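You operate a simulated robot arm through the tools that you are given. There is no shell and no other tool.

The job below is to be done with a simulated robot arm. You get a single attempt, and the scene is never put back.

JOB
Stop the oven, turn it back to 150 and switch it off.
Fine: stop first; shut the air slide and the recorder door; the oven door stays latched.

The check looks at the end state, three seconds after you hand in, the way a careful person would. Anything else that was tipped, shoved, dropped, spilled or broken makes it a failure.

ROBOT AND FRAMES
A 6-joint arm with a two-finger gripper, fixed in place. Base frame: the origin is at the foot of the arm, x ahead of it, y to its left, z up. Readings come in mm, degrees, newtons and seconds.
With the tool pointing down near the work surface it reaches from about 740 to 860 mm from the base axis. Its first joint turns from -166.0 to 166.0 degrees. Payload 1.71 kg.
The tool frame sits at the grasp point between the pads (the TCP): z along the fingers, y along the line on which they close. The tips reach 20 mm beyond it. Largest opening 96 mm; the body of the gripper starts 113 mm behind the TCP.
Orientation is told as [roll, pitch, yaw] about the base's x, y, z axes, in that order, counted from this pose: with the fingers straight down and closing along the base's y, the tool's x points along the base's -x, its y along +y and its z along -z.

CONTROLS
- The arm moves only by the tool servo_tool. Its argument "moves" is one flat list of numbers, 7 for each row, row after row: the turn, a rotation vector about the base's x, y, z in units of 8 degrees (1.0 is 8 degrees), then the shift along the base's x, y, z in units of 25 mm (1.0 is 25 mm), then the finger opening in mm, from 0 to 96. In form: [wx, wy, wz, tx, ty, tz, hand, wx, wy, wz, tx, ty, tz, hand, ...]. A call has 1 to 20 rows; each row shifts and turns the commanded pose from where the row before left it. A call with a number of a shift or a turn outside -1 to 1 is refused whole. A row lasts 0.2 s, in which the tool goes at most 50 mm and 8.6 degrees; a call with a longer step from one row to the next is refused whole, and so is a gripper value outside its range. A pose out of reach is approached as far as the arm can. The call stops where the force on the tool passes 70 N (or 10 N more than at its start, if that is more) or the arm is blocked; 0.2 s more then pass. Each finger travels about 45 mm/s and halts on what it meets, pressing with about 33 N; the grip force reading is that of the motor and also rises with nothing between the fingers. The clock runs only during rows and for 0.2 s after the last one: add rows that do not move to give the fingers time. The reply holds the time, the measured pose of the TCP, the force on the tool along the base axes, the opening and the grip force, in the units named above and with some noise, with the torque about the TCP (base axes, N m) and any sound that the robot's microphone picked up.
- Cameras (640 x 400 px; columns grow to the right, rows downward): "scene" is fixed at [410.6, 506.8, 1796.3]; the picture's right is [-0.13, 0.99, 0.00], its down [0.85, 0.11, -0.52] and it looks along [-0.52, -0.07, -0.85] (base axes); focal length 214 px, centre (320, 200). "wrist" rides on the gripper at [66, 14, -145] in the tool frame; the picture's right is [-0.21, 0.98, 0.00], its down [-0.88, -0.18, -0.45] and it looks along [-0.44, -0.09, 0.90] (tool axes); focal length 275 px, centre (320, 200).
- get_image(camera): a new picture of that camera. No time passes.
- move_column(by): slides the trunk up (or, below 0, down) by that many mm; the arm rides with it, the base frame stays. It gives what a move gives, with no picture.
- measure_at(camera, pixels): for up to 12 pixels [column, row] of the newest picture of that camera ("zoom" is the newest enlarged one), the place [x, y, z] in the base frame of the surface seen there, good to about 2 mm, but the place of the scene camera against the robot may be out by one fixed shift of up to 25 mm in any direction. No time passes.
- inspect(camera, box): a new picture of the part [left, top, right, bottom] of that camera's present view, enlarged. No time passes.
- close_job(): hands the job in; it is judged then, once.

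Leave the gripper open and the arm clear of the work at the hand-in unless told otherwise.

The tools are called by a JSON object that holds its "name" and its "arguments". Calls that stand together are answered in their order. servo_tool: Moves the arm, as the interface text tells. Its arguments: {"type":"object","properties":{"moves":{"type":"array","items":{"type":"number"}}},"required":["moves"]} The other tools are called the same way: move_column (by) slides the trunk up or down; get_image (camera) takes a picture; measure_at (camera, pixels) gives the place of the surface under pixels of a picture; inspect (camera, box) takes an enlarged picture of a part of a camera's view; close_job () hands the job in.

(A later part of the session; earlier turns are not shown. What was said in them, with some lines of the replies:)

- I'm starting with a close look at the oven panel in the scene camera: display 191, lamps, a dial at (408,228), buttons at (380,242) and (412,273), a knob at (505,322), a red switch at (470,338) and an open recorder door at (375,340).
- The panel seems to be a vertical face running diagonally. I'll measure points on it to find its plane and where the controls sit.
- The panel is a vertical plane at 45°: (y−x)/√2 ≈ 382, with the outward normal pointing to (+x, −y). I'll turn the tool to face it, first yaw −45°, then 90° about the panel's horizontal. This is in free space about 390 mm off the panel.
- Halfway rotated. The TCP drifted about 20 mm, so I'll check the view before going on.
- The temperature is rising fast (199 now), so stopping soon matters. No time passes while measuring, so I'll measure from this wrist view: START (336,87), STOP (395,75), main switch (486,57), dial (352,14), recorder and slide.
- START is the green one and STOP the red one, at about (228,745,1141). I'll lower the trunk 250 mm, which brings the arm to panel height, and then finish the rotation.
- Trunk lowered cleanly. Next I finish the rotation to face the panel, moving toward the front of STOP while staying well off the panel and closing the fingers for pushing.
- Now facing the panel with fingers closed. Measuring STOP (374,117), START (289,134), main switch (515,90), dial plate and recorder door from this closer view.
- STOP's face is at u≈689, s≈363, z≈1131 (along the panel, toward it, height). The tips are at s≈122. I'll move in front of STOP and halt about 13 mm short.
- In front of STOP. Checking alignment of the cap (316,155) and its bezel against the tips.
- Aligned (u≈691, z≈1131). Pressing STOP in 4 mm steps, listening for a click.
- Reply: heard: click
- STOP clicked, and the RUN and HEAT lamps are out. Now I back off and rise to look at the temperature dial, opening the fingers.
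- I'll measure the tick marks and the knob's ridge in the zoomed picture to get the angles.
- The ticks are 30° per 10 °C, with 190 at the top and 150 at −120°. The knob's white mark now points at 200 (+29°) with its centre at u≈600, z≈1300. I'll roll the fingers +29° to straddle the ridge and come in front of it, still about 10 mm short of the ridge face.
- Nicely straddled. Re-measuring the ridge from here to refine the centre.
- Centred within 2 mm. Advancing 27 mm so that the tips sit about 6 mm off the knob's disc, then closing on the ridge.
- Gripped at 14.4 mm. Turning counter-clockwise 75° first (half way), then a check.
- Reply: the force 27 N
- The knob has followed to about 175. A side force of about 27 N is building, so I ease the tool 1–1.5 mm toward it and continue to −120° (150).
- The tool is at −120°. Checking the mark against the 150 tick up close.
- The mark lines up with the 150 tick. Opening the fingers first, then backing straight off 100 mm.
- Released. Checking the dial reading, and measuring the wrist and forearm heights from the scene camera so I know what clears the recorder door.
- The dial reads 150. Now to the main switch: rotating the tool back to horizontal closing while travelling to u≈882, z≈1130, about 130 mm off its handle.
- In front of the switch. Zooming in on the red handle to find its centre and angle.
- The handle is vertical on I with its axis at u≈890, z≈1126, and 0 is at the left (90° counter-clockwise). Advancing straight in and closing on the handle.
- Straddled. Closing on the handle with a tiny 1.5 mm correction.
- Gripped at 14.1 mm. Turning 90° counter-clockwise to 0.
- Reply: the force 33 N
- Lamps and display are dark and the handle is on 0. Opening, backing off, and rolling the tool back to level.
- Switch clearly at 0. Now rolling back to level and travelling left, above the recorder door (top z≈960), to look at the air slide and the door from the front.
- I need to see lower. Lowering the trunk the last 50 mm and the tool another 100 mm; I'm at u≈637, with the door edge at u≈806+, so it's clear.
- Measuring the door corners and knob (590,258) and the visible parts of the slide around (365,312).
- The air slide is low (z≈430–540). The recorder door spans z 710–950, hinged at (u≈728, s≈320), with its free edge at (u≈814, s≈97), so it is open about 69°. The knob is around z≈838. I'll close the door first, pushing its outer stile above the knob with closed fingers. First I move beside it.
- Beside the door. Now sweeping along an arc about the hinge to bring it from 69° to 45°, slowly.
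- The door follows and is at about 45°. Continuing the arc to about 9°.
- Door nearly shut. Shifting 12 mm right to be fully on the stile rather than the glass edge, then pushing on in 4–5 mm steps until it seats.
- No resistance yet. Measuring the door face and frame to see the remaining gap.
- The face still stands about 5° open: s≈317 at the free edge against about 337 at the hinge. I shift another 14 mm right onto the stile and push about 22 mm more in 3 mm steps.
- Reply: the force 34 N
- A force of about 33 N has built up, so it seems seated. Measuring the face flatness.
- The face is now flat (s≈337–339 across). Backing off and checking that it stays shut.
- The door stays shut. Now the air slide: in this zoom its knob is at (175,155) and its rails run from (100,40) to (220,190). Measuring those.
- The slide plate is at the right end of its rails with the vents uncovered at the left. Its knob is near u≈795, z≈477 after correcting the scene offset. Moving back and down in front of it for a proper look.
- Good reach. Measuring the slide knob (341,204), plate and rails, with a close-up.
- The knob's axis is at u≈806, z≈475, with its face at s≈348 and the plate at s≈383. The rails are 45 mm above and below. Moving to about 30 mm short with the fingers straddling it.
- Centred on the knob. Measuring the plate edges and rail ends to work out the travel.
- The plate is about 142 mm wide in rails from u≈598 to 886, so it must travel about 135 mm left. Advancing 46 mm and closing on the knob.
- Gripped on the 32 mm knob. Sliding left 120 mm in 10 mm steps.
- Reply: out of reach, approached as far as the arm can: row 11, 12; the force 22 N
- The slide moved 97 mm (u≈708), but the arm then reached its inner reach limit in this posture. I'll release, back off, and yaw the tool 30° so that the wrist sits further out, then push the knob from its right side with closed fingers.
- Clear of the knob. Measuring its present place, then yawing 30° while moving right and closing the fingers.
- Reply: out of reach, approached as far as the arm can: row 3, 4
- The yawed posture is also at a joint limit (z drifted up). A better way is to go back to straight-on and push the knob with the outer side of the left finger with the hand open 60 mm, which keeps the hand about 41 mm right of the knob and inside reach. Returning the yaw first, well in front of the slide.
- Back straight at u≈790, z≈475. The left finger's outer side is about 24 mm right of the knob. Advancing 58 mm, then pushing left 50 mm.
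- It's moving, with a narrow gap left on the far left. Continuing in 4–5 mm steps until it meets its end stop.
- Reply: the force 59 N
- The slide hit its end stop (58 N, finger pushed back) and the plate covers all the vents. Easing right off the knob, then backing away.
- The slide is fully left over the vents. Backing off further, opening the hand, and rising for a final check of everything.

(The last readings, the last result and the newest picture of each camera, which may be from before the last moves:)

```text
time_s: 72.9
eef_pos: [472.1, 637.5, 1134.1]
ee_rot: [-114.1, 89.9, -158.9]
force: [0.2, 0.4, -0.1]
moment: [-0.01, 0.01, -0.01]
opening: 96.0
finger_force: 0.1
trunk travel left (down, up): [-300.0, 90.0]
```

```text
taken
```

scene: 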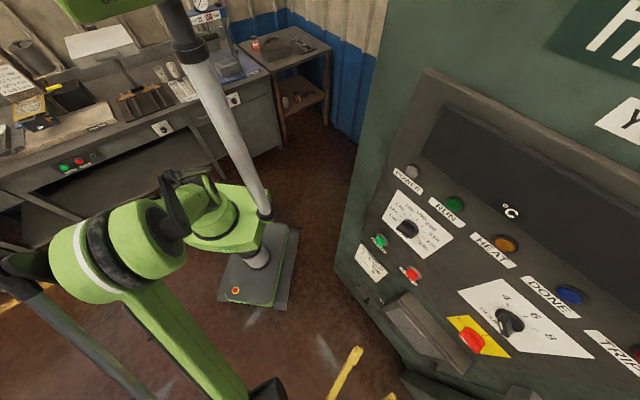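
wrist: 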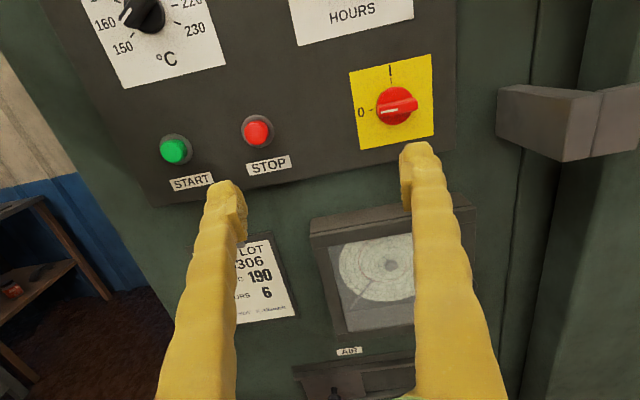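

Going up another 120 mm for a straight look at the temperature dial and the recorder, then inspecting each item.

{"name": "servo_tool", "arguments": {"moves": [0, 0, 0, 0, -0.3, 0.95, 96, 0, 0, 0, 0, -0.3, 0.95, 96, 0, 0, 0, 0, -0.3, 0.95, 96, 0, 0, 0, 0, -0.3, 0.95, 96, 0, 0, 0, 0, -0.3, 0.95, 96, 0, 0, 0, 0, 0, 0, 96]}}

{"name": "get_image", "arguments": {"camera": "wrist"}}

{"name": "inspect", "arguments": {"camera": "wrist", "box": [80, 0, 280, 140]}}

{"name": "inspect", "arguments": {"camera": "wrist", "box": [280, 120, 480, 260]}}

{"name": "inspect", "arguments": {"camera": "wrist", "box": [250, 240, 450, 380]}}

{"name": "inspect", "arguments": {"camera": "scene", "box": [350, 270, 510, 400]}}

```text
time_s: 74.3
eef_pos: [471.6, 597.7, 1254.8]
ee_rot: [-122.1, 89.9, -167.1]
force: [-0.5, 0.8, 0.5]
moment: [-0.03, -0.03, -0.03]
opening: 96.2
finger_force: 0.0
trunk travel left (down, up): [-300.0, 90.0]
```

```text
taken
```

wrist: 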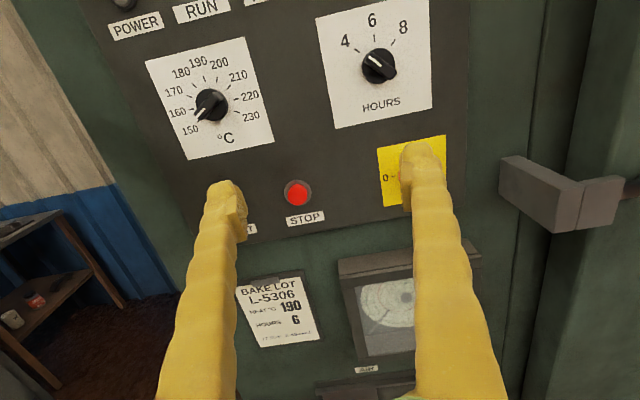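

```text
2.86 times, centred on (180, 70) of wrist
```

zoom: 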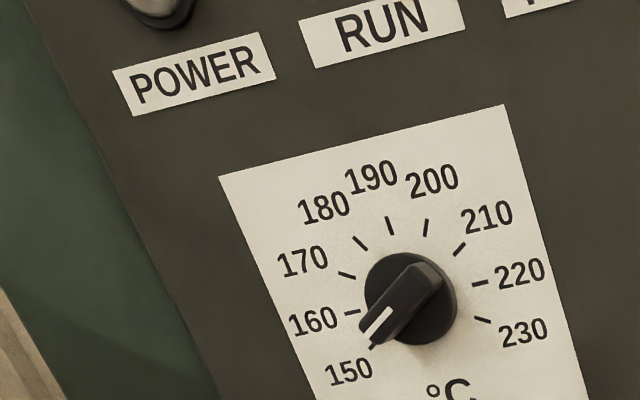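

```text
2.86 times, centred on (380, 190) of wrist
```

zoom: 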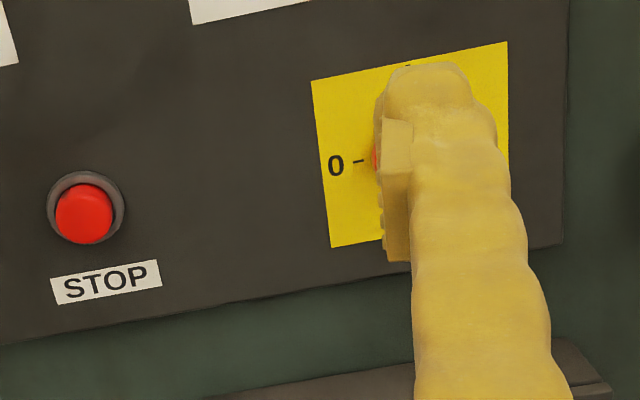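

```text
2.86 times, centred on (350, 310) of wrist
```

zoom: 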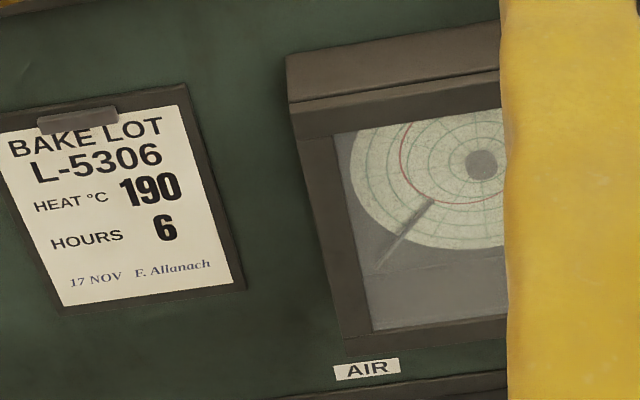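

```text
3.08 times, centred on (430, 335) of scene
```

zoom: 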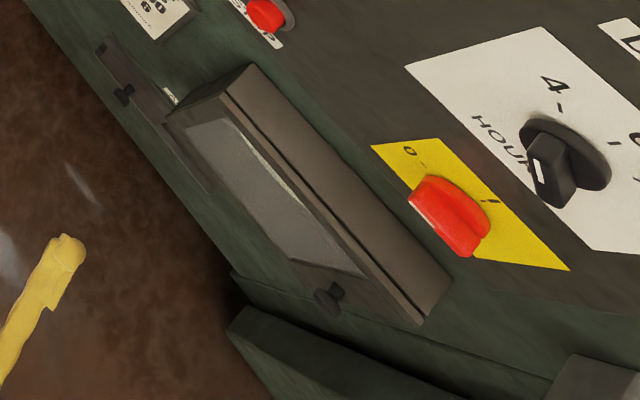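

Dial on 150, switch on 0, STOP done, slide shut. As a last check I'm measuring whether the recorder door face is parallel to the panel from the scene view.

{"name": "measure_at", "arguments": {"camera": "zoom", "pixels": [[182, 122], [225, 110], [270, 165], [310, 215], [350, 262], [385, 300], [405, 318], [380, 315], [250, 85], [430, 290], [440, 275], [175, 118]]}}

{"name": "inspect", "arguments": {"camera": "scene", "box": [390, 300, 470, 380]}}

```text
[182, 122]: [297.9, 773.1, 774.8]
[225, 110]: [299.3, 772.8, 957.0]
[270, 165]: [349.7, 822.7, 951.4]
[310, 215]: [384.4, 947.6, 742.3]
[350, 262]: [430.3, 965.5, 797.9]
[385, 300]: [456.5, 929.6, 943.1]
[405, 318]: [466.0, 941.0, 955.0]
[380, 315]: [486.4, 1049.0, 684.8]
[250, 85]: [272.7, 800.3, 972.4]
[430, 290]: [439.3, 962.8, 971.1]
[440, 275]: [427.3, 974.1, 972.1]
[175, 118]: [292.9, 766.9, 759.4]
```

```text
5.00 times, centred on (430, 340) of scene
```

zoom: 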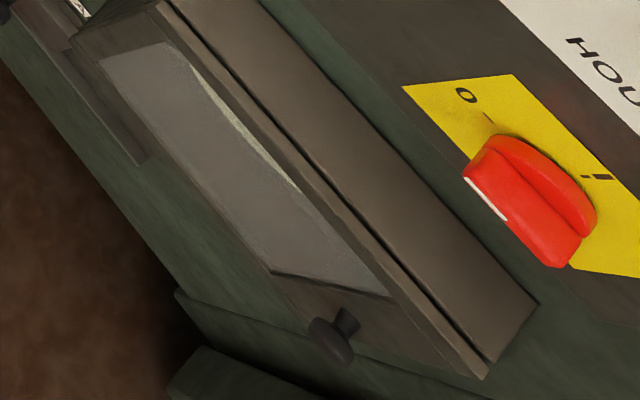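

The door face is parallel (s≈334.5–336 across) with an even seam, so it is shut. STOP was pressed first, the dial is on 150, the main switch is on 0, and the slide is shut. I haven't touched the oven door latch. The gripper is open and about 295 mm clear of the panel, so I'm handing in.

{"name": "close_job", "arguments": {}}

```text
The job is handed in.
```

I stopped the oven, turned it back to 150 and switched it off, and I've handed the job in. I haven't had a result from the check.

- **Stop:** I pressed STOP first and heard it click. The RUN and HEAT lamps went out and the temperature began to fall.
- **Temperature:** The dial was on 200 and now points at the 150 mark, to within a degree or two of turn.
- **Power:** The main switch is on 0, and the display and POWER lamp are dark.
- **Recorder door:** It is pushed shut and stayed shut when I backed off. I heard no click from it.
- **Air slide:** It is pushed left to its end stop and covers all the vents. The arm ran out of reach partway, so I finished by pushing the knob with the side of one finger, reaching about 58 N at the stop.
- **Oven door:** I didn't touch the door or its latch.

I saw nothing else moved or knocked. The gripper is open and the arm is well clear of the panel.
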